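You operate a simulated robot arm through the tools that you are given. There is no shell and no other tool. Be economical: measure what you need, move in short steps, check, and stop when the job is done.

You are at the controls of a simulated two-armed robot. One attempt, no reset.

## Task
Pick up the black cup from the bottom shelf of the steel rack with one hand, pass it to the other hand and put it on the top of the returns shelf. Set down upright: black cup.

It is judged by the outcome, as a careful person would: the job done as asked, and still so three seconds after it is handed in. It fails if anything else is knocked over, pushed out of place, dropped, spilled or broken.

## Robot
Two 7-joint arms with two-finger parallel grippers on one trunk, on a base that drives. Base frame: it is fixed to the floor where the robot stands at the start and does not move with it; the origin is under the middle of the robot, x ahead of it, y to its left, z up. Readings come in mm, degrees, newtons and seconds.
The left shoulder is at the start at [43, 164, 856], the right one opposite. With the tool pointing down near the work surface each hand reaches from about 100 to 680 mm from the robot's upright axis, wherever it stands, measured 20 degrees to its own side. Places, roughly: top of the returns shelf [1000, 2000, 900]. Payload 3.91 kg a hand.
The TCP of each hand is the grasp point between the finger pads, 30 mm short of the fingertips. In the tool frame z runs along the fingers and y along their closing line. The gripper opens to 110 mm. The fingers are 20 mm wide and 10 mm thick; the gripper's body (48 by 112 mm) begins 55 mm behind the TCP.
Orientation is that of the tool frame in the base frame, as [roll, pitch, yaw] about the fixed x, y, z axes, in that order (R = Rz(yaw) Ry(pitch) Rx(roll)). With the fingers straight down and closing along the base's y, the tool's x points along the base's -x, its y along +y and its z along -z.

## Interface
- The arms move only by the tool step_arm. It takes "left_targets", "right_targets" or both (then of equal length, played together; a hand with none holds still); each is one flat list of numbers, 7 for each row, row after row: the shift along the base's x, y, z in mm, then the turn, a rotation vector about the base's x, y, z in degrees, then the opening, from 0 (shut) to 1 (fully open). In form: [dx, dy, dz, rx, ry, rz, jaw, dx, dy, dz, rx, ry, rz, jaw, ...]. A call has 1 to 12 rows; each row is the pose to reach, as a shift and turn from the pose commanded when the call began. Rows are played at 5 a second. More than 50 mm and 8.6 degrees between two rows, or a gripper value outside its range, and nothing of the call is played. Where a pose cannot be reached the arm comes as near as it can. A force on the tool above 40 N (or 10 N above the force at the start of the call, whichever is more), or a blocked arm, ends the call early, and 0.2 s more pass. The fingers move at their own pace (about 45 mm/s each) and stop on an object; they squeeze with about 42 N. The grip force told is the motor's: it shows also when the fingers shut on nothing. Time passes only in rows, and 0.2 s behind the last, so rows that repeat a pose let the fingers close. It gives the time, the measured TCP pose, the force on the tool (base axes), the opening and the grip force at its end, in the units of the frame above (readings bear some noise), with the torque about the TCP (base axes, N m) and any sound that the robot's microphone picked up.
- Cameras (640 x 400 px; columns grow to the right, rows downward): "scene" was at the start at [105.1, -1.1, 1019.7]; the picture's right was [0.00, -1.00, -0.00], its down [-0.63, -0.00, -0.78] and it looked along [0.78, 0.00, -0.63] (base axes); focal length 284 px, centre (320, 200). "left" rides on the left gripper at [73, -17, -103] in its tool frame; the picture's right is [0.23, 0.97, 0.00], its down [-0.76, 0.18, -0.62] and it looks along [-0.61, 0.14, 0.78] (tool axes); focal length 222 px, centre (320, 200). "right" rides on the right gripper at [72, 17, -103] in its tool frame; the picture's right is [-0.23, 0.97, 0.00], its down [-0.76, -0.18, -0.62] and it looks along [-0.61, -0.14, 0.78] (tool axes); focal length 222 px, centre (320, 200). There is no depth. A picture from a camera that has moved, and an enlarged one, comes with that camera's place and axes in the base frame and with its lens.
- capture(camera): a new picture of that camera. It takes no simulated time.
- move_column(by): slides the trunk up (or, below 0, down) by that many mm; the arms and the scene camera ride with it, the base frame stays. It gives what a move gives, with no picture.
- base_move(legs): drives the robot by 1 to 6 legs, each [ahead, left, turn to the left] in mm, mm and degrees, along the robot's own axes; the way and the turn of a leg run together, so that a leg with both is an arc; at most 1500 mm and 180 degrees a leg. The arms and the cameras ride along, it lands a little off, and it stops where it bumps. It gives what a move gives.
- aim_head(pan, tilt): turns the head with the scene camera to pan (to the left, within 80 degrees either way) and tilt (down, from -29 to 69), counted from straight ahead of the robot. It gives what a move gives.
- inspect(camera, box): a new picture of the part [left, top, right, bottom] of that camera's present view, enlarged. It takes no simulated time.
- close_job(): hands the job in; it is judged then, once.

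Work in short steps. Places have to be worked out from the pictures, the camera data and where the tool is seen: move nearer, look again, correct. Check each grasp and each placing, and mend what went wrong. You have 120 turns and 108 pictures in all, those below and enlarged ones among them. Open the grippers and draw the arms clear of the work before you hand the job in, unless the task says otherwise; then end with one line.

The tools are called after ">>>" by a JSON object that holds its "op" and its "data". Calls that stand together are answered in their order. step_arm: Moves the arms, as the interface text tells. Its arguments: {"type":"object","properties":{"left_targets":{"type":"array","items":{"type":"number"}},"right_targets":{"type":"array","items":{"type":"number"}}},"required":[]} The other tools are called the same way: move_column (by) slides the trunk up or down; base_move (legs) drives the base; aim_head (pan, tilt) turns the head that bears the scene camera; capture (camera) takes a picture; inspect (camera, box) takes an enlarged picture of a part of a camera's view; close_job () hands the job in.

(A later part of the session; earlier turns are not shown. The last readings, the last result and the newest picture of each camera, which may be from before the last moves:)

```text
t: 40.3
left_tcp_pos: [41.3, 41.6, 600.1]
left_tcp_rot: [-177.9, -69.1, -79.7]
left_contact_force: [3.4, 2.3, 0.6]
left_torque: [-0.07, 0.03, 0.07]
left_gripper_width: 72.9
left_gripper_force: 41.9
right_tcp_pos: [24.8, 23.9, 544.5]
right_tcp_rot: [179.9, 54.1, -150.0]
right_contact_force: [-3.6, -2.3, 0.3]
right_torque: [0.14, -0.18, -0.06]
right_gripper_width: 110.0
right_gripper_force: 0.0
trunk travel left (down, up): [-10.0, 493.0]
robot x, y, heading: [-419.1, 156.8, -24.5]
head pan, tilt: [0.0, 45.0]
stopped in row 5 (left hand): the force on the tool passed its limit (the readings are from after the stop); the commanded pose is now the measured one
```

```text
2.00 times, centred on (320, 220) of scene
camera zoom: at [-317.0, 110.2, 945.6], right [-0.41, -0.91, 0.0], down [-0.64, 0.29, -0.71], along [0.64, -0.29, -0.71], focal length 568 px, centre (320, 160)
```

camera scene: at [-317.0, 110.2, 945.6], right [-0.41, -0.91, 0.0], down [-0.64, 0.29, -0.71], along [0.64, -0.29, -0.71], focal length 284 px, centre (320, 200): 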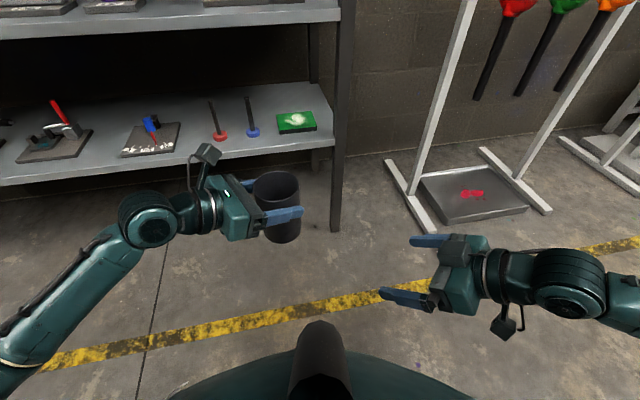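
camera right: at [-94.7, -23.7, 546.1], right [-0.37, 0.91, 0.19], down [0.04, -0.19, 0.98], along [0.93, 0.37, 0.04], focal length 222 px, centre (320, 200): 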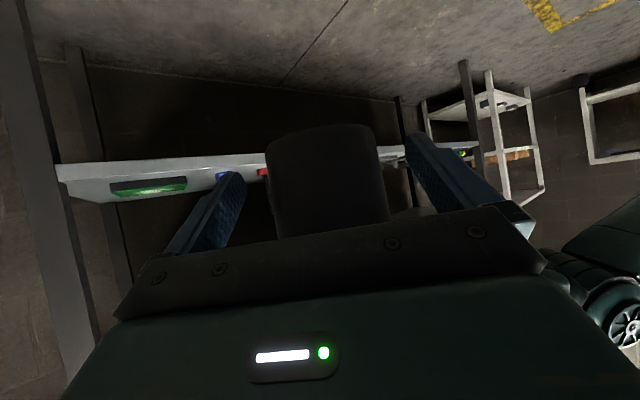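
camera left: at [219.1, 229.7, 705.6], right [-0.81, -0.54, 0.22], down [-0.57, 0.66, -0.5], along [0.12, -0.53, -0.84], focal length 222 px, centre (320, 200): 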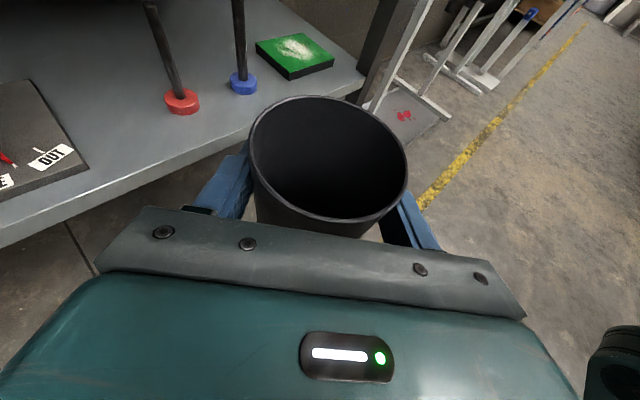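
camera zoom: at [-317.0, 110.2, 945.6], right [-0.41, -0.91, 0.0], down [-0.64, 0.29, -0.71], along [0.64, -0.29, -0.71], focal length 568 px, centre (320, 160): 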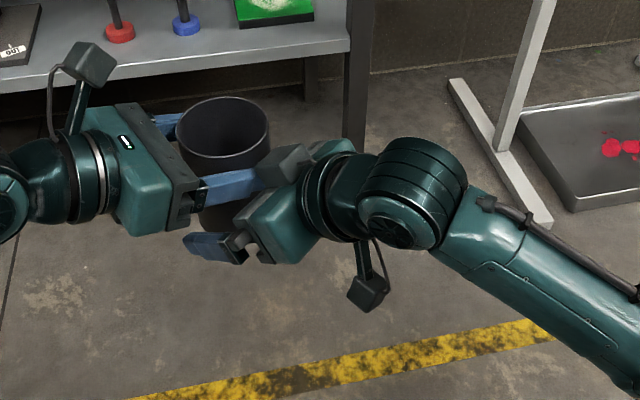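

The top of the right hand brushed the left fingertip, nudging the cup ~10 mm. The cup is still firmly held, tilt change ~1°. The cup centre is now 22 mm past the right TCP, 4 mm off-line, which is still well within the pads. I ease off slightly, centre and close the right hand.

>>> {"op": "step_arm", "data": {"right_targets": [-4, 3, 0, 0, 0, 0, 1, -4, 3, 0, 0, 0, 0, 1]}}

>>> {"op": "inspect", "data": {"camera": "scene", "box": [220, 150, 370, 270]}}

```text
t: 40.9
left_tcp_pos: [40.5, 40.5, 599.1]
left_tcp_rot: [-178.2, -69.1, -79.8]
left_contact_force: [0.0, 3.7, -1.4]
left_torque: [0.07, -0.11, -0.03]
left_gripper_width: 72.9
left_gripper_force: 41.7
right_tcp_pos: [21.2, 25.2, 544.7]
right_tcp_rot: [179.9, 54.3, -150.1]
right_contact_force: [0.2, -6.6, 0.5]
right_torque: [0.39, -0.05, 0.34]
right_gripper_width: 109.6
right_gripper_force: 0.0
trunk travel left (down, up): [-10.0, 493.0]
robot x, y, heading: [-418.3, 157.8, -24.4]
head pan, tilt: [0.0, 45.0]
```

```text
3.33 times, centred on (295, 210) of scene
camera zoom: at [-317.0, 110.2, 945.6], right [-0.41, -0.91, 0.0], down [-0.64, 0.29, -0.71], along [0.64, -0.29, -0.71], focal length 946 px, centre (403, 167)
```

zoom: 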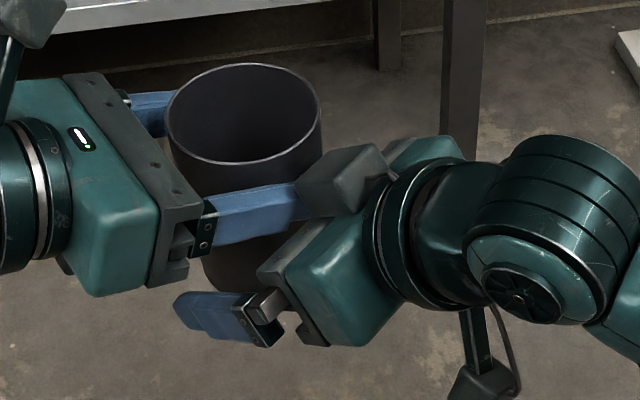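

The box on the right hand rests against the left fingertip. I rotate the right hand 10° further round the cup to relieve it, re-centring on the cup.

>>> {"op": "step_arm", "data": {"right_targets": [0, -3, 0, 0, 0, 3, 1, 2, -3, 0, 0, 0, 7, 1, 4, 0, 0, 0, 0, 10, 1, 4, 0, 0, 0, 0, 10, 1]}}

>>> {"op": "inspect", "data": {"camera": "scene", "box": [220, 150, 370, 270]}}

>>> {"op": "capture", "data": {"camera": "right"}}

```text
t: 41.9
left_tcp_pos: [44.8, 42.3, 601.0]
left_tcp_rot: [-177.2, -69.3, -80.0]
left_contact_force: [21.8, 10.3, -0.8]
left_torque: [0.06, -0.11, 0.49]
left_gripper_width: 72.7
left_gripper_force: 41.6
right_tcp_pos: [25.3, 29.3, 543.3]
right_tcp_rot: [179.8, 54.3, -140.2]
right_contact_force: [-22.1, -9.8, 0.1]
right_torque: [0.54, -1.15, -0.37]
right_gripper_width: 110.0
right_gripper_force: 0.1
trunk travel left (down, up): [-10.0, 493.0]
robot x, y, heading: [-417.7, 155.2, -24.6]
head pan, tilt: [0.0, 45.0]
```

```text
3.33 times, centred on (295, 210) of scene
camera zoom: at [-317.0, 110.2, 945.6], right [-0.41, -0.91, 0.0], down [-0.64, 0.29, -0.71], along [0.64, -0.29, -0.71], focal length 946 px, centre (403, 167)
```

zoom: 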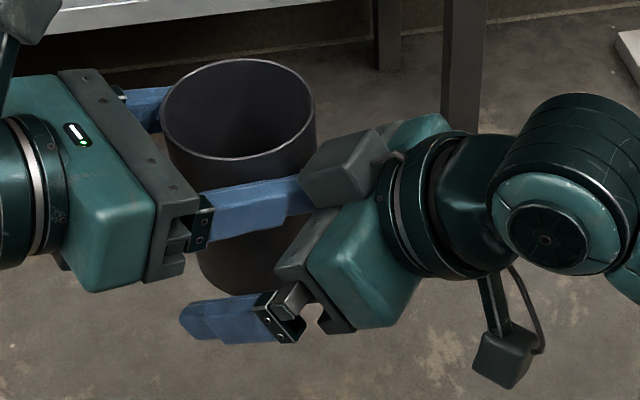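

```text
72 pictures are left
camera right: at [-84.8, -39.9, 546.2], right [-0.53, 0.83, 0.19], down [0.07, -0.18, 0.98], along [0.85, 0.53, 0.03], focal length 222 px, centre (320, 200)
```

right: 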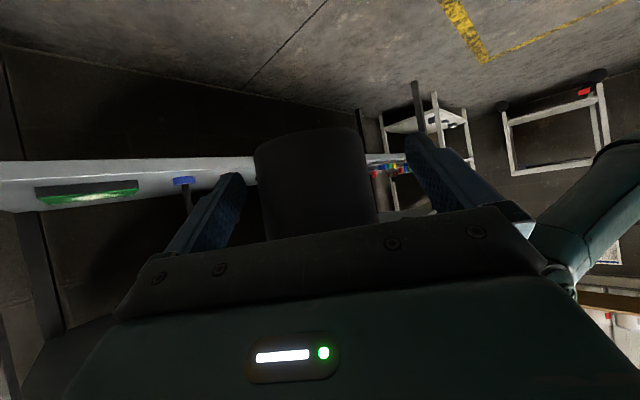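

The right body's front edge meets the left fingertips at this tilt. I withdraw 75 mm and level the right hand to a 10° tilt, so its body passes below the left fingers.

>>> {"op": "step_arm", "data": {"right_targets": [-19, -16, 0, 0, 0, 0, 1, -38, -32, 0, 0, 0, 0, 1, -57, -48, 0, 0, 0, 0, 1, -57, -48, 0, 5.3, -6.4, 0, 1, -57, -48, 0, 10.6, -12.8, 0, 1, -57, -48, 0, 16, -19.2, 0, 1, -57, -48, 0, 16, -19.2, 0, 1]}}

>>> {"op": "inspect", "data": {"camera": "scene", "box": [190, 130, 430, 290]}}

>>> {"op": "capture", "data": {"camera": "left"}}

```text
t: 43.5
left_tcp_pos: [40.4, 40.8, 600.0]
left_tcp_rot: [-177.9, -69.2, -79.7]
left_contact_force: [0.3, 0.2, -0.7]
left_torque: [0.01, 0.02, -0.02]
left_gripper_width: 72.9
left_gripper_force: 41.7
right_tcp_pos: [-31.4, -19.4, 546.1]
right_tcp_rot: [-179.8, 79.2, -139.6]
right_contact_force: [0.8, 0.2, 0.3]
right_torque: [-0.02, 0.0, 0.0]
right_gripper_width: 110.0
right_gripper_force: 0.0
trunk travel left (down, up): [-10.0, 493.0]
robot x, y, heading: [-416.0, 156.9, -24.6]
head pan, tilt: [0.0, 45.0]
```

```text
2.50 times, centred on (310, 210) of scene
camera zoom: at [-317.0, 110.2, 945.6], right [-0.41, -0.91, 0.0], down [-0.64, 0.29, -0.71], along [0.64, -0.29, -0.71], focal length 710 px, centre (345, 175)
```

zoom: 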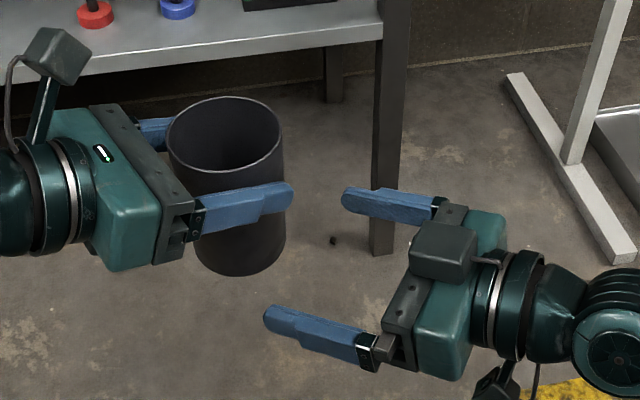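

```text
70 pictures are left
camera left: at [40.8, 114.1, 704.2], right [-0.94, -0.28, 0.2], down [-0.35, 0.8, -0.49], along [-0.02, -0.53, -0.85], focal length 222 px, centre (320, 200)
```

left: 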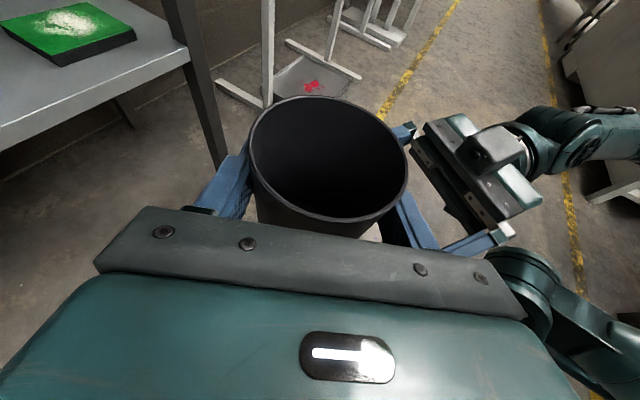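

Clear now. I advance again, lower (z≈541) and stopping 15 mm short of the cup's axis.

>>> {"op": "step_arm", "data": {"right_targets": [0, 2, -5, 0, 0, 0, 1, 20, 17, -5, 0, 0, 0, 1, 40, 32, -5, 0, 0, 0, 1, 52, 41, -5, 0, 0, 0, 1, 60, 47, -5, 0, 0, 0, 1, 60, 47, -5, 0, 0, 0, 1]}}

>>> {"op": "inspect", "data": {"camera": "scene", "box": [190, 130, 430, 290]}}

>>> {"op": "capture", "data": {"camera": "right"}}

```text
t: 44.9
left_tcp_pos: [40.3, 41.8, 600.0]
left_tcp_rot: [-178.1, -69.2, -79.6]
left_contact_force: [0.3, 0.5, -0.9]
left_torque: [-0.01, 0.01, 0.0]
left_gripper_width: 72.8
left_gripper_force: 42.4
right_tcp_pos: [29.0, 29.4, 539.7]
right_tcp_rot: [-179.9, 79.3, -139.8]
right_contact_force: [-0.6, -0.7, 0.8]
right_torque: [-0.01, -0.03, -0.02]
right_gripper_width: 109.8
right_gripper_force: 0.0
trunk travel left (down, up): [-10.0, 493.0]
robot x, y, heading: [-416.8, 154.7, -24.5]
head pan, tilt: [0.0, 45.0]
```

```text
2.50 times, centred on (310, 210) of scene
camera zoom: at [-317.0, 110.2, 945.6], right [-0.41, -0.91, 0.0], down [-0.64, 0.29, -0.71], along [0.64, -0.29, -0.71], focal length 710 px, centre (345, 175)
```

zoom: 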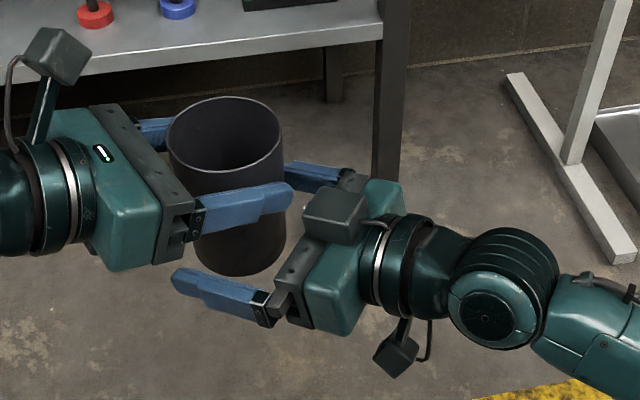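

```text
68 pictures are left
camera right: at [-71.9, -32.7, 487.9], right [-0.6, 0.77, 0.22], down [-0.25, -0.44, 0.86], along [0.76, 0.46, 0.45], focal length 222 px, centre (320, 200)
```

right: 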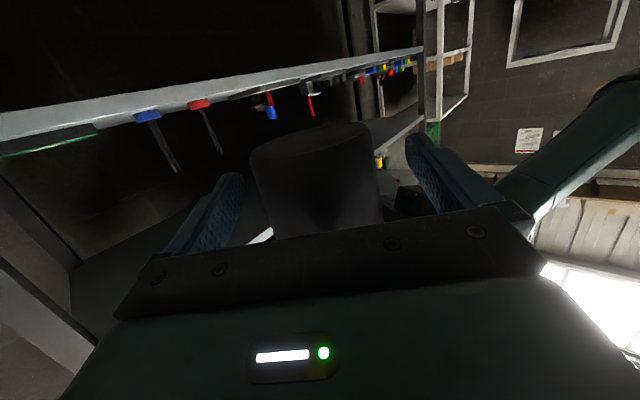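

No contact, well placed. I close the right hand on the lower part of the cup.

>>> {"op": "step_arm", "data": {"right_targets": [0, 0, 0, 0, 0, 0, 0.75, 0, 0, 0, 0, 0, 0, 0.5, 0, 0, 0, 0, 0, 0, 0, 0, 0, 0, 0, 0, 0, 0, 0, 0, 0, 0, 0, 0, 0]}}

>>> {"op": "inspect", "data": {"camera": "scene", "box": [190, 130, 430, 290]}}

```text
t: 46.1
left_tcp_pos: [40.1, 40.8, 599.9]
left_tcp_rot: [-178.3, -69.2, -79.5]
left_contact_force: [-9.0, 7.4, 1.2]
left_torque: [0.32, 0.34, 0.67]
left_gripper_width: 72.8
left_gripper_force: 42.3
right_tcp_pos: [30.9, 26.9, 540.7]
right_tcp_rot: [-179.6, 79.4, -139.6]
right_contact_force: [8.6, -7.5, -1.9]
right_torque: [0.09, 0.22, -0.95]
right_gripper_width: 70.7
right_gripper_force: 42.0
trunk travel left (down, up): [-10.0, 493.0]
robot x, y, heading: [-419.2, 157.1, -24.3]
head pan, tilt: [0.0, 45.0]
```

```text
2.50 times, centred on (310, 210) of scene
camera zoom: at [-317.0, 110.2, 945.6], right [-0.41, -0.91, 0.0], down [-0.64, 0.29, -0.71], along [0.64, -0.29, -0.71], focal length 710 px, centre (345, 175)
```

zoom: 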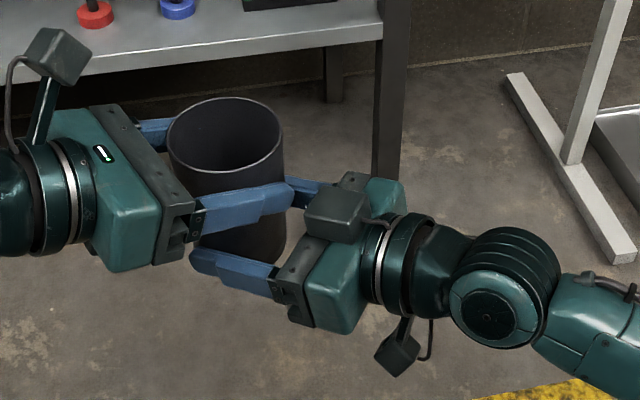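

The right hand holds it (70.7 mm). I relieve the small side load, then open the left.

>>> {"op": "step_arm", "data": {"right_targets": [2, -1.7, 0, 0, 0, 0, 0, 2, -1.7, 0, 0, 0, 0, 0]}}

>>> {"op": "step_arm", "data": {"left_targets": [0, 0, 0, 0, 0, 0, 0.75, 0, 0, 0, 0, 0, 0, 0.95, 0, 0, 0, 0, 0, 0, 1]}}

>>> {"op": "inspect", "data": {"camera": "scene", "box": [190, 130, 430, 290]}}

```text
t: 46.7
left_tcp_pos: [40.3, 41.3, 600.6]
left_tcp_rot: [-178.1, -69.4, -79.6]
left_contact_force: [-5.8, 2.9, 1.1]
left_torque: [0.22, 0.43, 0.72]
left_gripper_width: 72.7
left_gripper_force: 42.0
right_tcp_pos: [28.7, 26.4, 540.0]
right_tcp_rot: [-179.6, 79.2, -139.5]
right_contact_force: [6.0, -2.2, -1.4]
right_torque: [-0.09, -0.02, -0.86]
right_gripper_width: 70.9
right_gripper_force: 42.9
trunk travel left (down, up): [-10.0, 493.0]
robot x, y, heading: [-415.5, 155.7, -24.4]
head pan, tilt: [0.0, 45.0]
```

```text
t: 47.5
left_tcp_pos: [42.6, 43.0, 599.3]
left_tcp_rot: [-177.5, -69.1, -79.9]
left_contact_force: [11.3, 0.3, -0.1]
left_torque: [-0.01, -0.04, 0.46]
left_gripper_width: 104.8
left_gripper_force: 0.1
right_tcp_pos: [28.7, 26.8, 540.4]
right_tcp_rot: [-179.7, 79.4, -139.6]
right_contact_force: [-10.6, -0.1, -0.6]
right_torque: [0.04, -0.56, -0.31]
right_gripper_width: 71.0
right_gripper_force: 42.0
trunk travel left (down, up): [-10.0, 493.0]
robot x, y, heading: [-418.8, 157.9, -24.6]
head pan, tilt: [0.0, 45.0]
```

```text
2.50 times, centred on (310, 210) of scene
camera zoom: at [-317.0, 110.2, 945.6], right [-0.41, -0.91, 0.0], down [-0.64, 0.29, -0.71], along [0.64, -0.29, -0.71], focal length 710 px, centre (345, 175)
```

zoom: 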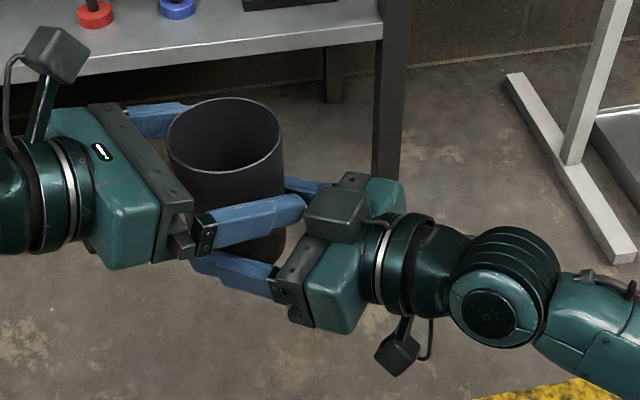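

The cup stays in the right hand. The left finger touches the right hand's top box slightly, so I narrow the jaw a little and pull the left hand straight back.

>>> {"op": "step_arm", "data": {"left_targets": [0, 0, 0, 0, 0, 0, 0.86, -4, 22, 3, 0, 0, 0, 0.86, -9, 49, 10, 0, 0, 0, 0.86, -16, 88, 25, 0, 0, 0, 0.86, -25, 130, 40, 0, 0, 0, 0.86, -30, 160, 55, 0, 0, 0, 0.86, -30, 160, 55, 0, 0, 0, 0.86]}}

>>> {"op": "inspect", "data": {"camera": "scene", "box": [190, 130, 430, 290]}}

```text
t: 49.1
left_tcp_pos: [9.9, 197.8, 655.8]
left_tcp_rot: [-177.9, -69.2, -79.8]
left_contact_force: [-0.7, 0.8, 0.2]
left_torque: [-0.02, -0.02, 0.0]
left_gripper_width: 94.6
left_gripper_force: 0.0
right_tcp_pos: [30.8, 25.5, 539.7]
right_tcp_rot: [-179.8, 79.3, -139.7]
right_contact_force: [0.5, 0.5, 0.3]
right_torque: [-0.03, 0.04, 0.02]
right_gripper_width: 70.8
right_gripper_force: 42.2
trunk travel left (down, up): [-10.0, 493.0]
robot x, y, heading: [-415.4, 159.2, -24.4]
head pan, tilt: [0.0, 45.0]
```

```text
2.50 times, centred on (310, 210) of scene
camera zoom: at [-317.0, 110.2, 945.6], right [-0.41, -0.91, 0.0], down [-0.64, 0.29, -0.71], along [0.64, -0.29, -0.71], focal length 710 px, centre (345, 175)
```

zoom: 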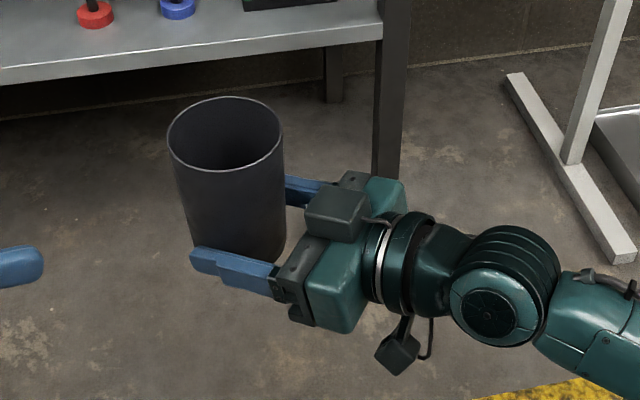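

The hand-over is done, with the cup upright in the right hand. Now I raise the trunk and drive left toward the returns shelf, staying clear of the rack.

>>> {"op": "move_column", "data": {"by": 400}}

>>> {"op": "base_move", "data": {"legs": [[0, 0, 24.4], [0, 1400, 0]]}}

>>> {"op": "aim_head", "data": {"pan": 15, "tilt": 25}}

>>> {"op": "capture", "data": {"camera": "scene"}}

```text
t: 53.0
left_tcp_pos: [12.0, 197.9, 1054.7]
left_tcp_rot: [-178.1, -69.2, -79.7]
left_contact_force: [-0.2, 0.2, -0.2]
left_torque: [-0.01, 0.02, -0.02]
left_gripper_width: 94.5
left_gripper_force: 0.0
right_tcp_pos: [29.9, 26.3, 940.2]
right_tcp_rot: [-179.8, 79.4, -139.7]
right_contact_force: [0.5, -0.3, -1.1]
right_torque: [-0.04, 0.01, 0.01]
right_gripper_width: 70.2
right_gripper_force: 41.8
trunk travel left (down, up): [-410.0, 93.0]
robot x, y, heading: [-419.0, 160.3, -24.4]
head pan, tilt: [0.0, 45.0]
```

```text
t: 61.3
left_tcp_pos: [-51.1, 1793.5, 1055.1]
left_tcp_rot: [-178.1, -69.2, -54.9]
left_contact_force: [0.6, -0.1, 0.2]
left_torque: [0.01, -0.01, -0.01]
left_gripper_width: 94.5
left_gripper_force: 0.2
right_tcp_pos: [38.0, 1644.5, 939.4]
right_tcp_rot: [-179.8, 79.3, -114.9]
right_contact_force: [-0.2, -0.6, -0.6]
right_torque: [-0.02, 0.03, 0.0]
right_gripper_width: 70.1
right_gripper_force: 41.9
trunk travel left (down, up): [-410.0, 93.0]
robot x, y, heading: [-424.0, 1571.0, 0.1]
head pan, tilt: [0.0, 45.0]
```

```text
t: 62.1
left_tcp_pos: [-52.2, 1793.8, 1055.2]
left_tcp_rot: [-178.1, -69.2, -55.0]
left_contact_force: [0.4, 1.2, 0.3]
left_torque: [0.01, -0.01, 0.0]
left_gripper_width: 94.8
left_gripper_force: 0.1
right_tcp_pos: [37.6, 1644.6, 939.6]
right_tcp_rot: [-179.8, 79.3, -114.9]
right_contact_force: [-0.3, 0.0, -0.5]
right_torque: [0.0, -0.03, 0.01]
right_gripper_width: 70.2
right_gripper_force: 41.9
trunk travel left (down, up): [-410.0, 93.0]
robot x, y, heading: [-430.1, 1577.4, 0.2]
head pan, tilt: [15.0, 25.0]
```

```text
64 pictures are left
camera scene: at [-305.3, 1599.2, 1376.1], right [0.26, -0.96, 0.0], down [-0.41, -0.11, -0.91], along [0.87, 0.24, -0.42], focal length 284 px, centre (320, 200)
```

scene: 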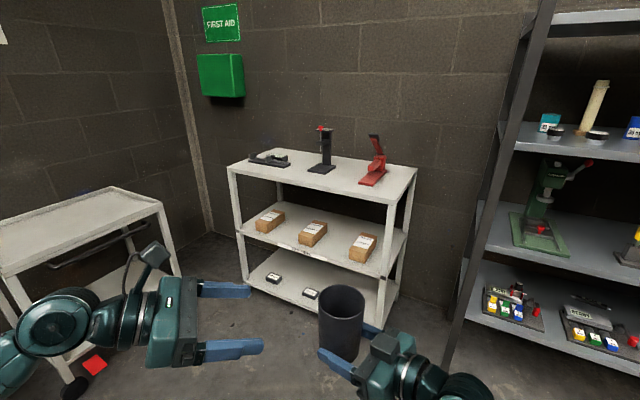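

The returns shelf top has three items, with free space along the front. I zoom in.

>>> {"op": "inspect", "data": {"camera": "scene", "box": [215, 110, 435, 220]}}

```text
2.91 times, centred on (325, 165) of scene
camera zoom: at [-305.3, 1599.2, 1376.1], right [0.26, -0.96, 0.0], down [-0.41, -0.11, -0.91], along [0.87, 0.24, -0.42], focal length 826 px, centre (306, 302)
```

zoom: 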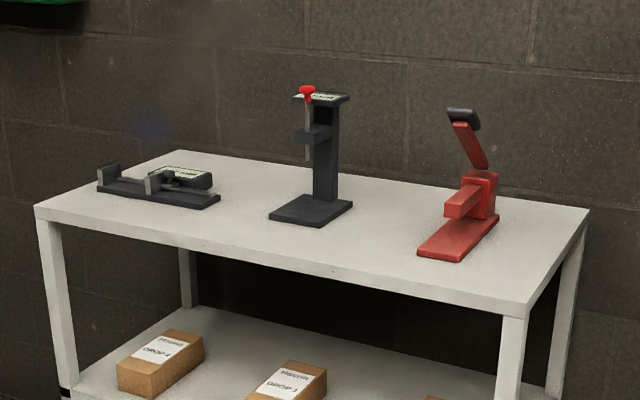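

Free spot: front strip between the black stand and the red tool, about [905,1845]. I turn the right hand's azimuth (cup stays upright) and shift it right, moving the left hand aside.

>>> {"op": "step_arm", "data": {"right_targets": [5, -35, 0, 0, 0, -7.5, 0, 10, -70, 0, 0, 0, -15, 0, 15, -105, 0, 0, 0, -22.5, 0, 20, -140, 0, 0, 0, -30, 0, 25, -175, 0, 0, 0, -37.5, 0, 30, -210, 0, 0, 0, -45, 0, 30, -210, 0, 0, 0, -45, 0], "left_targets": [0, 20, 0, 0, 0, 0, 0.86, 0, 40, 0, 0, 0, 0, 0.86, 0, 60, 0, 0, 0, 0, 0.86, 0, 80, 0, 0, 0, 0, 0.86, 0, 100, 0, 0, 0, 0, 0.86, 0, 120, 0, 0, 0, 0, 0.86, 0, 120, 0, 0, 0, 0, 0.86]}}

>>> {"op": "capture", "data": {"camera": "scene"}}

```text
t: 63.7
left_tcp_pos: [-54.1, 1914.2, 1055.7]
left_tcp_rot: [-178.0, -69.1, -55.0]
left_contact_force: [0.8, 0.4, 0.3]
left_torque: [-0.04, -0.02, -0.01]
left_gripper_width: 94.4
left_gripper_force: 0.1
right_tcp_pos: [67.4, 1433.9, 942.8]
right_tcp_rot: [-179.8, 79.3, -159.9]
right_contact_force: [0.1, 0.6, -0.9]
right_torque: [-0.01, -0.01, -0.01]
right_gripper_width: 70.0
right_gripper_force: 42.4
trunk travel left (down, up): [-410.0, 93.0]
robot x, y, heading: [-424.5, 1579.2, 0.4]
head pan, tilt: [15.0, 25.0]
```

```text
62 pictures are left
camera scene: at [-305.3, 1599.1, 1376.2], right [0.26, -0.96, 0.0], down [-0.41, -0.11, -0.91], along [0.87, 0.24, -0.42], focal length 284 px, centre (320, 200)
```

scene: 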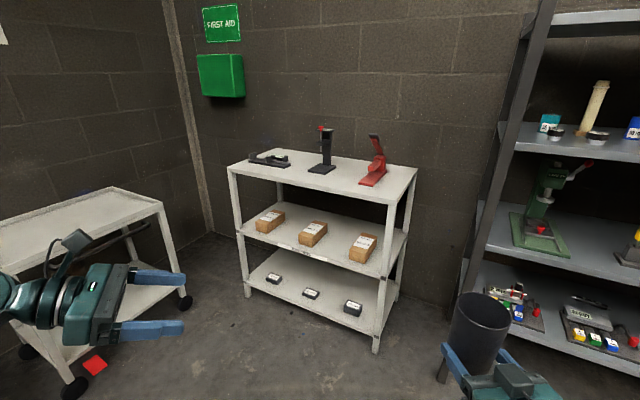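

I rotate the hand another 15°, extend it a bit, raise the trunk to clear the shelf top, then drive to a pre-place pose in front of the spot.

>>> {"op": "step_arm", "data": {"right_targets": [20, 0, 0, 0, 0, -5, 0, 40, 0, 0, 0, 0, -10, 0, 60, 0, 0, 0, 0, -15, 0, 80, 0, 0, 0, 0, -15, 0, 80, 0, 0, 0, 0, -15, 0]}}

>>> {"op": "move_column", "data": {"by": 75}}

>>> {"op": "base_move", "data": {"legs": [[0, 0, -20.4], [372, 833, 0]]}}

>>> {"op": "aim_head", "data": {"pan": 0, "tilt": 35}}

>>> {"op": "capture", "data": {"camera": "scene"}}

```text
t: 64.9
left_tcp_pos: [-53.4, 1912.6, 1055.5]
left_tcp_rot: [-178.0, -69.3, -54.9]
left_contact_force: [0.9, 0.2, -0.5]
left_torque: [-0.03, -0.02, -0.04]
left_gripper_width: 94.6
left_gripper_force: 0.0
right_tcp_pos: [145.9, 1436.4, 938.7]
right_tcp_rot: [-179.8, 79.3, -174.9]
right_contact_force: [-0.1, -1.4, -0.9]
right_torque: [0.01, 0.03, 0.01]
right_gripper_width: 69.9
right_gripper_force: 42.3
trunk travel left (down, up): [-410.0, 93.0]
robot x, y, heading: [-417.9, 1576.6, 0.1]
head pan, tilt: [15.0, 25.0]
```

```text
t: 66.0
left_tcp_pos: [-53.9, 1913.9, 1130.7]
left_tcp_rot: [-178.1, -69.2, -54.9]
left_contact_force: [0.7, -0.2, -0.3]
left_torque: [-0.03, 0.03, -0.01]
left_gripper_width: 94.6
left_gripper_force: 0.0
right_tcp_pos: [147.7, 1436.2, 1014.1]
right_tcp_rot: [-179.9, 79.2, -174.8]
right_contact_force: [0.1, 0.1, -0.1]
right_torque: [0.0, 0.01, 0.0]
right_gripper_width: 70.0
right_gripper_force: 42.7
trunk travel left (down, up): [-485.0, 18.0]
robot x, y, heading: [-423.2, 1575.0, -0.0]
head pan, tilt: [15.0, 25.0]
```

```text
t: 72.0
left_tcp_pos: [670.1, 2432.0, 1130.9]
left_tcp_rot: [-178.1, -69.2, -75.6]
left_contact_force: [0.3, 1.1, 0.0]
left_torque: [0.01, 0.0, -0.01]
left_gripper_width: 94.7
left_gripper_force: 0.0
right_tcp_pos: [690.7, 1912.6, 1013.6]
right_tcp_rot: [-179.7, 79.4, 164.5]
right_contact_force: [-0.6, 0.1, -0.5]
right_torque: [0.01, 0.0, -0.01]
right_gripper_width: 69.5
right_gripper_force: 41.8
trunk travel left (down, up): [-485.0, 18.0]
robot x, y, heading: [208.2, 2245.8, -20.3]
head pan, tilt: [15.0, 25.0]
```

```text
t: 72.7
left_tcp_pos: [671.0, 2431.5, 1129.3]
left_tcp_rot: [-178.0, -69.2, -75.6]
left_contact_force: [-0.5, -0.6, -0.4]
left_torque: [0.02, -0.03, -0.02]
left_gripper_width: 94.6
left_gripper_force: 0.3
right_tcp_pos: [691.0, 1913.6, 1014.4]
right_tcp_rot: [-179.8, 79.2, 164.5]
right_contact_force: [-0.5, 0.4, -0.8]
right_torque: [0.01, 0.02, 0.0]
right_gripper_width: 69.4
right_gripper_force: 42.1
trunk travel left (down, up): [-485.0, 18.0]
robot x, y, heading: [206.3, 2245.8, -20.5]
head pan, tilt: [0.0, 35.0]
```

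```text
61 pictures are left
camera scene: at [316.1, 2203.1, 1435.5], right [-0.35, -0.94, 0.0], down [-0.54, 0.2, -0.82], along [0.77, -0.28, -0.57], focal length 284 px, centre (320, 200)
```

scene: 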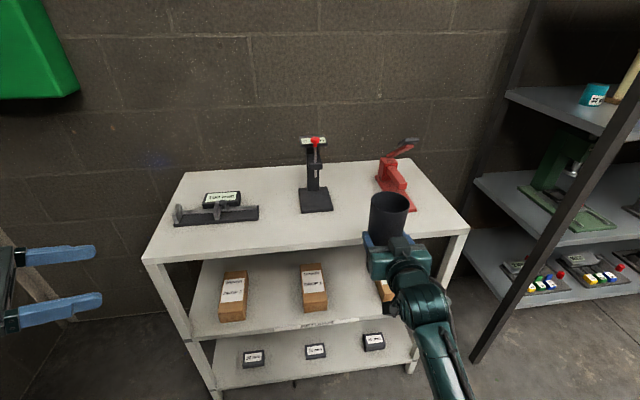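

I zoom in to check the cup in the hand and the target spot.

>>> {"op": "inspect", "data": {"camera": "scene", "box": [280, 130, 480, 290]}}

>>> {"op": "capture", "data": {"camera": "right"}}

```text
2.50 times, centred on (380, 210) of scene
camera zoom: at [316.1, 2203.1, 1435.5], right [-0.35, -0.94, 0.0], down [-0.54, 0.2, -0.82], along [0.77, -0.28, -0.57], focal length 710 px, centre (170, 175)
```

zoom: 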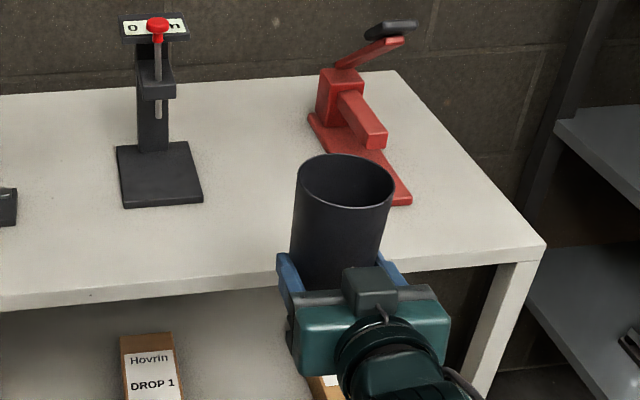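

```text
59 pictures are left
camera right: at [582.6, 1960.6, 962.2], right [0.3, 0.93, 0.22], down [-0.5, -0.04, 0.86], along [0.81, -0.37, 0.45], focal length 222 px, centre (320, 200)
```

right: 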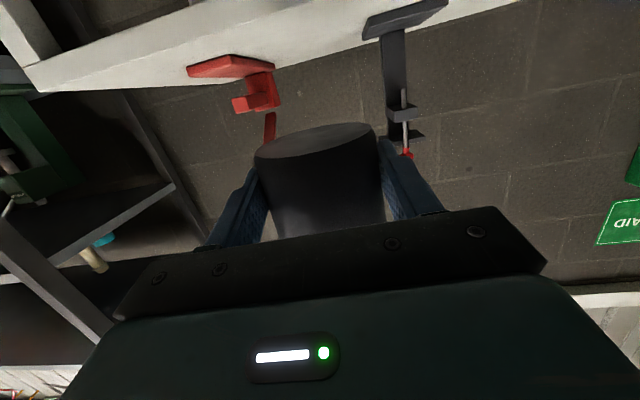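

All as expected; the cup's axis is ~18 mm ahead of the TCP. I drive 190 mm forward so the cup is above the spot, ~85 mm over the top.

>>> {"op": "base_move", "data": {"legs": [[189, 7, 0]]}}

>>> {"op": "aim_head", "data": {"pan": -15, "tilt": 45}}

>>> {"op": "capture", "data": {"camera": "scene"}}

>>> {"op": "capture", "data": {"camera": "right"}}

```text
t: 74.3
left_tcp_pos: [844.4, 2372.4, 1131.0]
left_tcp_rot: [-178.1, -69.2, -75.6]
left_contact_force: [0.1, -1.1, 0.3]
left_torque: [0.04, 0.01, -0.04]
left_gripper_width: 94.7
left_gripper_force: 0.0
right_tcp_pos: [863.7, 1854.3, 1014.0]
right_tcp_rot: [-179.8, 79.2, 164.5]
right_contact_force: [0.4, 0.6, -0.8]
right_torque: [0.01, 0.01, 0.0]
right_gripper_width: 69.5
right_gripper_force: 41.5
trunk travel left (down, up): [-485.0, 18.0]
robot x, y, heading: [377.6, 2186.2, -20.6]
head pan, tilt: [0.0, 35.0]
```

```text
t: 75.0
left_tcp_pos: [843.8, 2373.3, 1129.5]
left_tcp_rot: [-178.0, -69.2, -75.7]
left_contact_force: [0.0, 1.0, -0.6]
left_torque: [0.0, -0.01, 0.03]
left_gripper_width: 94.5
left_gripper_force: 0.2
right_tcp_pos: [863.7, 1855.5, 1014.0]
right_tcp_rot: [-179.9, 79.2, 164.4]
right_contact_force: [0.4, -0.5, -0.3]
right_torque: [0.02, -0.03, 0.02]
right_gripper_width: 69.4
right_gripper_force: 42.2
trunk travel left (down, up): [-485.0, 18.0]
robot x, y, heading: [378.3, 2185.4, -20.4]
head pan, tilt: [-15.0, 45.0]
```

```text
58 pictures are left
camera scene: at [473.0, 2129.4, 1420.7], right [-0.58, -0.81, 0.0], down [-0.58, 0.41, -0.71], along [0.58, -0.41, -0.71], focal length 284 px, centre (320, 200)
```

scene: 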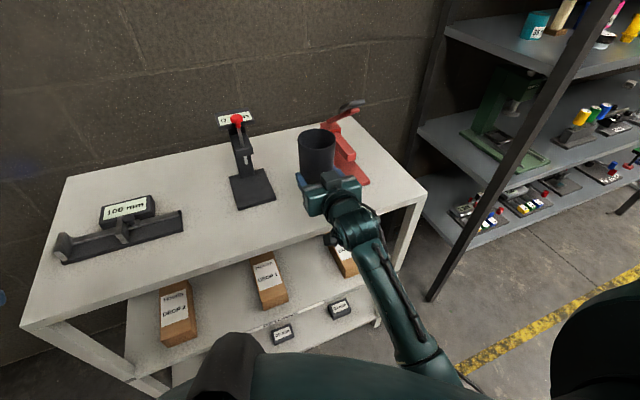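

```text
57 pictures are left
camera right: at [755.2, 1902.9, 962.2], right [0.31, 0.93, 0.22], down [-0.5, -0.04, 0.86], along [0.81, -0.38, 0.45], focal length 222 px, centre (320, 200)
```

right: 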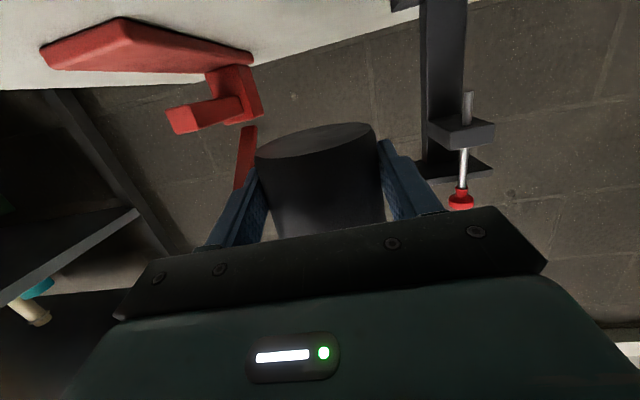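

The cup is ~56 mm from the edge; I'd like ~75. I advance 18 mm more and lower 70 mm.

>>> {"op": "step_arm", "data": {"right_targets": [9, -3, 0, 0, 0, 0, 0, 17, -5, 0, 0, 0, 0, 0, 17, -5, -25, 0, 0, 0, 0, 17, -5, -50, 0, 0, 0, 0, 17, -5, -68, 0, 0, 0, 0, 17, -5, -68, 0, 0, 0, 0]}}

>>> {"op": "inspect", "data": {"camera": "scene", "box": [220, 80, 440, 240]}}

>>> {"op": "capture", "data": {"camera": "right"}}

```text
t: 76.4
left_tcp_pos: [844.8, 2372.0, 1129.2]
left_tcp_rot: [-178.0, -69.2, -75.8]
left_contact_force: [0.4, -0.8, 0.0]
left_torque: [-0.04, 0.02, 0.01]
left_gripper_width: 94.5
left_gripper_force: 0.1
right_tcp_pos: [879.4, 1839.7, 949.7]
right_tcp_rot: [-172.9, 79.9, 170.9]
right_contact_force: [0.2, -0.6, -1.0]
right_torque: [0.01, -0.01, -0.01]
right_gripper_width: 69.6
right_gripper_force: 41.9
trunk travel left (down, up): [-485.0, 18.0]
robot x, y, heading: [381.3, 2185.0, -20.2]
head pan, tilt: [-15.0, 45.0]
```

```text
2.50 times, centred on (330, 160) of scene
camera zoom: at [472.9, 2129.4, 1420.6], right [-0.58, -0.81, 0.0], down [-0.58, 0.41, -0.71], along [0.58, -0.41, -0.71], focal length 710 px, centre (295, 300)
```

zoom: 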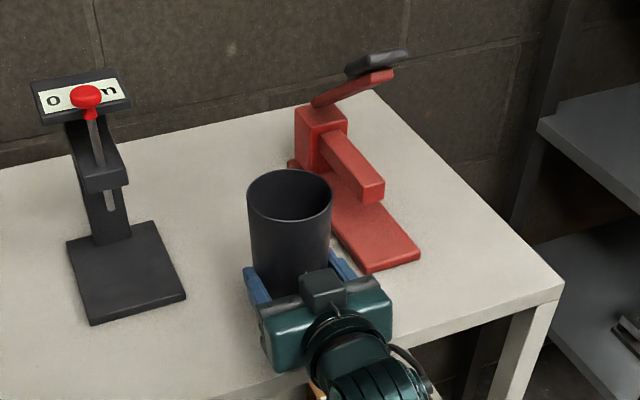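

```text
55 pictures are left
camera right: at [772.3, 1885.6, 896.3], right [0.31, 0.93, 0.2], down [-0.51, -0.02, 0.86], along [0.81, -0.37, 0.46], focal length 222 px, centre (320, 200)
```

right: 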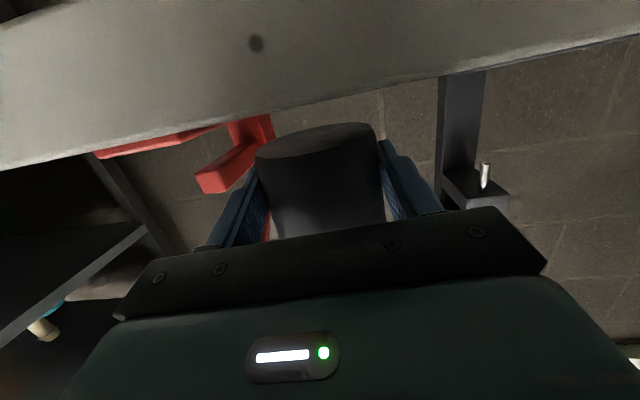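

The hand is a few mm and degrees off the commanded pose with no tool force, so the forearm may be touching something. I look before going on.

>>> {"op": "capture", "data": {"camera": "scene"}}

>>> {"op": "capture", "data": {"camera": "left"}}

>>> {"op": "step_arm", "data": {"right_targets": [0, 0, 0, 0, 0, 0, 0, 0, 0, 0, 0, 0, 0, 0]}}

```text
54 pictures are left
camera scene: at [472.9, 2129.4, 1420.6], right [-0.58, -0.81, 0.0], down [-0.58, 0.41, -0.71], along [0.58, -0.41, -0.71], focal length 284 px, centre (320, 200)
```

scene: 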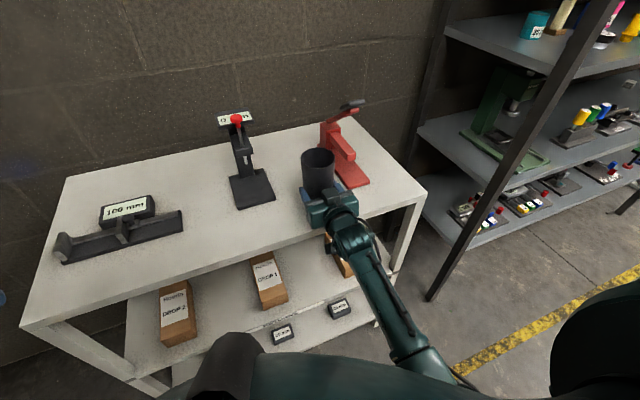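

```text
53 pictures are left
camera left: at [838.8, 2445.3, 1234.7], right [-0.92, -0.35, 0.2], down [-0.4, 0.77, -0.49], along [0.02, -0.53, -0.85], focal length 222 px, centre (320, 200)
```

left: 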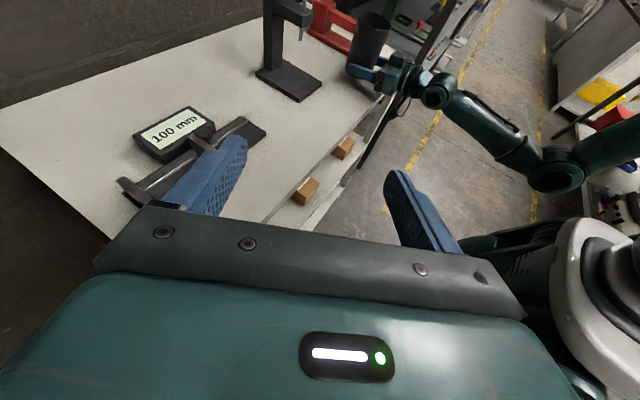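

```text
t: 77.0
left_tcp_pos: [842.8, 2372.6, 1130.6]
left_tcp_rot: [-178.0, -69.3, -75.7]
left_contact_force: [-0.3, 0.0, -0.2]
left_torque: [0.04, 0.0, -0.01]
left_gripper_width: 94.7
left_gripper_force: 0.0
right_tcp_pos: [880.3, 1839.2, 948.4]
right_tcp_rot: [-173.0, 79.8, 170.9]
right_contact_force: [-1.2, -0.7, -0.7]
right_torque: [-0.02, 0.02, 0.0]
right_gripper_width: 69.4
right_gripper_force: 42.3
trunk travel left (down, up): [-485.0, 18.0]
robot x, y, heading: [380.5, 2188.2, -20.6]
head pan, tilt: [-15.0, 45.0]
```

Nothing obvious is touching, and orientation is essentially kept (≈1°), but there is a 10 mm lateral offset, likely a joint limit. I raise the arm back and will lower with the trunk instead.

>>> {"op": "step_arm", "data": {"right_targets": [0, 0, 23, 0, 0, 0, 0, 0, 0, 46, 0, 0, 0, 0, 0, 0, 68, 0, 0, 0, 0, 0, 0, 68, 0, 0, 0, 0]}}

```text
t: 78.0
left_tcp_pos: [844.2, 2373.1, 1130.7]
left_tcp_rot: [-178.0, -69.1, -75.8]
left_contact_force: [-0.7, 0.7, -0.4]
left_torque: [0.03, 0.01, -0.01]
left_gripper_width: 94.6
left_gripper_force: 0.0
right_tcp_pos: [879.5, 1844.5, 1009.7]
right_tcp_rot: [-174.5, 78.7, 169.5]
right_contact_force: [0.2, -0.6, -1.2]
right_torque: [-0.01, 0.01, 0.0]
right_gripper_width: 69.4
right_gripper_force: 41.8
trunk travel left (down, up): [-485.0, 18.0]
robot x, y, heading: [380.8, 2188.9, -20.5]
head pan, tilt: [-15.0, 45.0]
```

Still slightly off here too. I undo the 17 mm forward extension and see whether the pose recovers.

>>> {"op": "step_arm", "data": {"right_targets": [-17, 5, 0, 0, 0, 0, 0, -30, 8, 0, 0, 0, 0, 0, -30, 8, 0, 0, 0, 0, 0]}}

>>> {"op": "aim_head", "data": {"pan": -40, "tilt": 50}}

>>> {"op": "capture", "data": {"camera": "scene"}}

```text
t: 78.8
left_tcp_pos: [845.4, 2373.3, 1130.2]
left_tcp_rot: [-178.1, -69.1, -75.8]
left_contact_force: [0.5, 0.5, -0.3]
left_torque: [-0.01, -0.05, 0.0]
left_gripper_width: 94.6
left_gripper_force: 0.0
right_tcp_pos: [850.9, 1848.2, 1021.0]
right_tcp_rot: [-171.1, 80.1, 172.7]
right_contact_force: [-0.2, 0.5, -0.5]
right_torque: [-0.01, 0.01, -0.02]
right_gripper_width: 69.4
right_gripper_force: 41.9
trunk travel left (down, up): [-485.0, 18.0]
robot x, y, heading: [379.5, 2183.0, -20.3]
head pan, tilt: [-15.0, 45.0]
```

```text
t: 79.7
left_tcp_pos: [844.4, 2372.4, 1130.7]
left_tcp_rot: [-177.9, -69.2, -75.7]
left_contact_force: [0.3, 1.0, 0.9]
left_torque: [0.03, 0.0, 0.02]
left_gripper_width: 94.5
left_gripper_force: 0.0
right_tcp_pos: [850.4, 1849.3, 1020.4]
right_tcp_rot: [-171.2, 80.0, 172.6]
right_contact_force: [0.0, 0.1, 0.7]
right_torque: [-0.01, 0.02, -0.02]
right_gripper_width: 69.0
right_gripper_force: 42.3
trunk travel left (down, up): [-485.0, 18.0]
robot x, y, heading: [376.3, 2186.0, -20.2]
head pan, tilt: [-40.0, 50.0]
```

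```text
52 pictures are left
camera scene: at [444.7, 2109.6, 1413.7], right [-0.87, -0.49, 0.0], down [-0.38, 0.67, -0.64], along [0.32, -0.56, -0.77], focal length 284 px, centre (320, 200)
```

scene: 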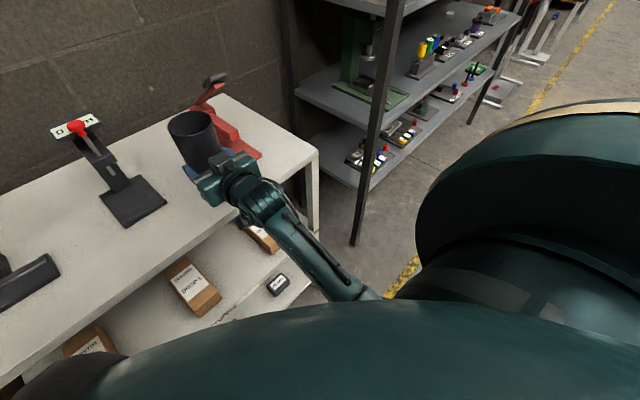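

The offset is only a few mm and about 1.5° of roll. I step forward 22 mm and correct the roll, then use the trunk to lower.

>>> {"op": "step_arm", "data": {"right_targets": [11, -1, 0, 0.8, -0.2, 0, 0, 24, -3, 0, 1.6, -0.4, 0, 0, 24, -3, 0, 1.6, -0.4, 0, 0]}}

>>> {"op": "move_column", "data": {"by": -40}}

>>> {"op": "aim_head", "data": {"pan": -15, "tilt": 45}}

>>> {"op": "inspect", "data": {"camera": "scene", "box": [220, 80, 440, 240]}}

```text
t: 80.5
left_tcp_pos: [843.3, 2373.0, 1131.2]
left_tcp_rot: [-177.9, -69.2, -75.7]
left_contact_force: [0.1, 0.5, 0.2]
left_torque: [-0.02, 0.02, 0.0]
left_gripper_width: 94.4
left_gripper_force: 0.0
right_tcp_pos: [866.9, 1845.8, 1003.4]
right_tcp_rot: [-178.1, 78.3, 165.8]
right_contact_force: [0.1, 0.0, -0.7]
right_torque: [0.0, 0.02, 0.01]
right_gripper_width: 68.9
right_gripper_force: 42.5
trunk travel left (down, up): [-485.0, 18.0]
robot x, y, heading: [378.7, 2187.4, -20.4]
head pan, tilt: [-40.0, 50.0]
```

```text
t: 81.3
left_tcp_pos: [844.1, 2372.9, 1091.1]
left_tcp_rot: [-178.0, -69.3, -75.7]
left_contact_force: [-0.4, 0.2, -0.4]
left_torque: [-0.01, 0.01, -0.02]
left_gripper_width: 94.7
left_gripper_force: 0.1
right_tcp_pos: [866.1, 1842.8, 964.2]
right_tcp_rot: [-178.0, 78.5, 165.8]
right_contact_force: [-0.1, -0.6, -0.7]
right_torque: [-0.02, 0.05, 0.01]
right_gripper_width: 69.0
right_gripper_force: 42.2
trunk travel left (down, up): [-445.0, 58.0]
robot x, y, heading: [379.5, 2185.7, -20.8]
head pan, tilt: [-40.0, 50.0]
```

```text
t: 82.2
left_tcp_pos: [844.2, 2373.0, 1089.8]
left_tcp_rot: [-178.0, -69.1, -75.7]
left_contact_force: [-0.6, -0.4, 1.2]
left_torque: [0.05, 0.01, 0.01]
left_gripper_width: 94.5
left_gripper_force: 0.1
right_tcp_pos: [867.3, 1844.7, 965.3]
right_tcp_rot: [-178.1, 78.6, 165.8]
right_contact_force: [-1.1, 1.0, 0.0]
right_torque: [0.05, 0.01, 0.0]
right_gripper_width: 69.0
right_gripper_force: 41.7
trunk travel left (down, up): [-445.0, 58.0]
robot x, y, heading: [379.4, 2185.6, -20.4]
head pan, tilt: [-15.0, 45.0]
```

```text
2.50 times, centred on (330, 160) of scene
camera zoom: at [472.8, 2129.3, 1380.6], right [-0.58, -0.81, 0.0], down [-0.58, 0.41, -0.71], along [0.58, -0.41, -0.71], focal length 710 px, centre (295, 300)
```

zoom: 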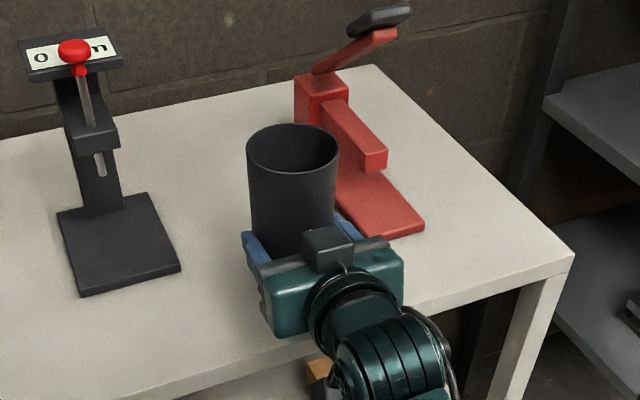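

Orientation is good (≈1°), the cup is at about [884,1840], ~27 mm margin to the front edge and clear of the red tool. I lower by the trunk in small steps, watching force.

>>> {"op": "move_column", "data": {"by": -26}}

>>> {"op": "inspect", "data": {"camera": "scene", "box": [220, 80, 440, 240]}}

>>> {"op": "capture", "data": {"camera": "right"}}

```text
t: 83.0
left_tcp_pos: [844.1, 2373.2, 1065.3]
left_tcp_rot: [-178.0, -69.2, -75.7]
left_contact_force: [-0.4, 0.0, 0.0]
left_torque: [0.02, 0.01, 0.03]
left_gripper_width: 94.4
left_gripper_force: 0.1
right_tcp_pos: [867.4, 1844.5, 940.0]
right_tcp_rot: [-178.1, 78.6, 165.8]
right_contact_force: [1.0, -0.4, -0.4]
right_torque: [-0.02, 0.03, 0.0]
right_gripper_width: 69.1
right_gripper_force: 42.0
trunk travel left (down, up): [-419.0, 84.0]
robot x, y, heading: [380.8, 2184.1, -20.4]
head pan, tilt: [-15.0, 45.0]
```

```text
2.50 times, centred on (330, 160) of scene
camera zoom: at [472.7, 2129.4, 1354.6], right [-0.58, -0.81, 0.0], down [-0.58, 0.41, -0.71], along [0.58, -0.41, -0.71], focal length 710 px, centre (295, 300)
```

zoom: 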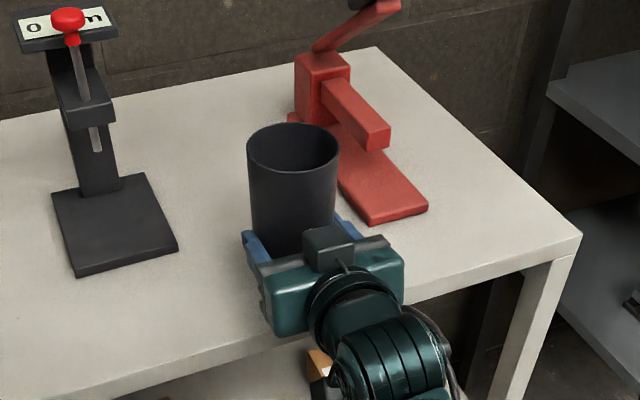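

```text
49 pictures are left
camera right: at [759.6, 1892.3, 889.8], right [0.31, 0.92, 0.22], down [-0.49, -0.04, 0.87], along [0.81, -0.38, 0.44], focal length 222 px, centre (320, 200)
```

right: 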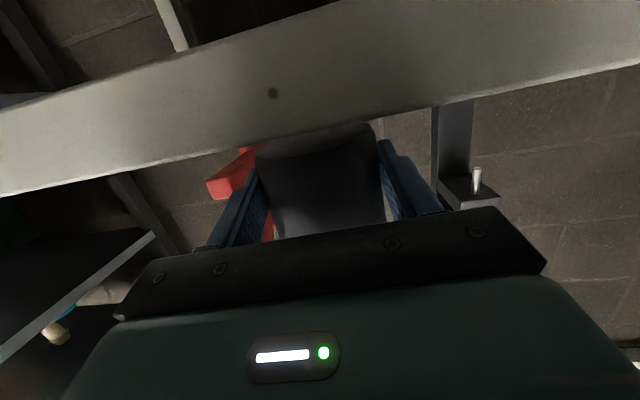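

About 10 mm to go. I continue in small drops.

>>> {"op": "move_column", "data": {"by": -6}}

>>> {"op": "move_column", "data": {"by": -3}}

>>> {"op": "capture", "data": {"camera": "right"}}

```text
t: 83.5
left_tcp_pos: [843.2, 2373.3, 1058.4]
left_tcp_rot: [-178.0, -69.2, -75.7]
left_contact_force: [-0.2, 0.1, -0.4]
left_torque: [0.0, 0.0, 0.02]
left_gripper_width: 94.7
left_gripper_force: 0.0
right_tcp_pos: [869.1, 1844.6, 935.1]
right_tcp_rot: [-178.0, 78.8, 165.8]
right_contact_force: [0.4, 0.6, 0.0]
right_torque: [0.01, 0.04, 0.0]
right_gripper_width: 69.2
right_gripper_force: 42.1
trunk travel left (down, up): [-413.0, 90.0]
robot x, y, heading: [384.6, 2185.4, -20.4]
head pan, tilt: [-15.0, 45.0]
```

```text
t: 84.0
left_tcp_pos: [843.9, 2373.3, 1054.9]
left_tcp_rot: [-178.0, -69.1, -75.7]
left_contact_force: [-0.5, 0.9, -0.2]
left_torque: [-0.01, -0.01, -0.02]
left_gripper_width: 94.4
left_gripper_force: 0.1
right_tcp_pos: [869.0, 1843.3, 934.2]
right_tcp_rot: [-178.2, 78.8, 165.8]
right_contact_force: [-0.3, 0.9, -0.1]
right_torque: [-0.02, 0.04, 0.02]
right_gripper_width: 68.9
right_gripper_force: 41.8
trunk travel left (down, up): [-410.0, 93.0]
robot x, y, heading: [375.3, 2186.0, -20.4]
head pan, tilt: [-15.0, 45.0]
```

```text
48 pictures are left
camera right: at [760.3, 1892.2, 881.6], right [0.31, 0.93, 0.22], down [-0.49, -0.04, 0.87], along [0.81, -0.38, 0.44], focal length 222 px, centre (320, 200)
```

right: 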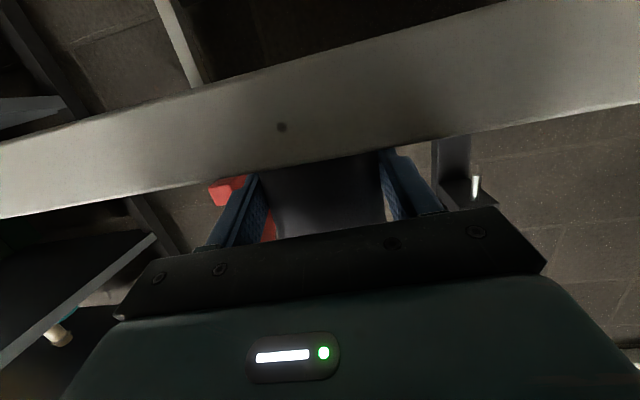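

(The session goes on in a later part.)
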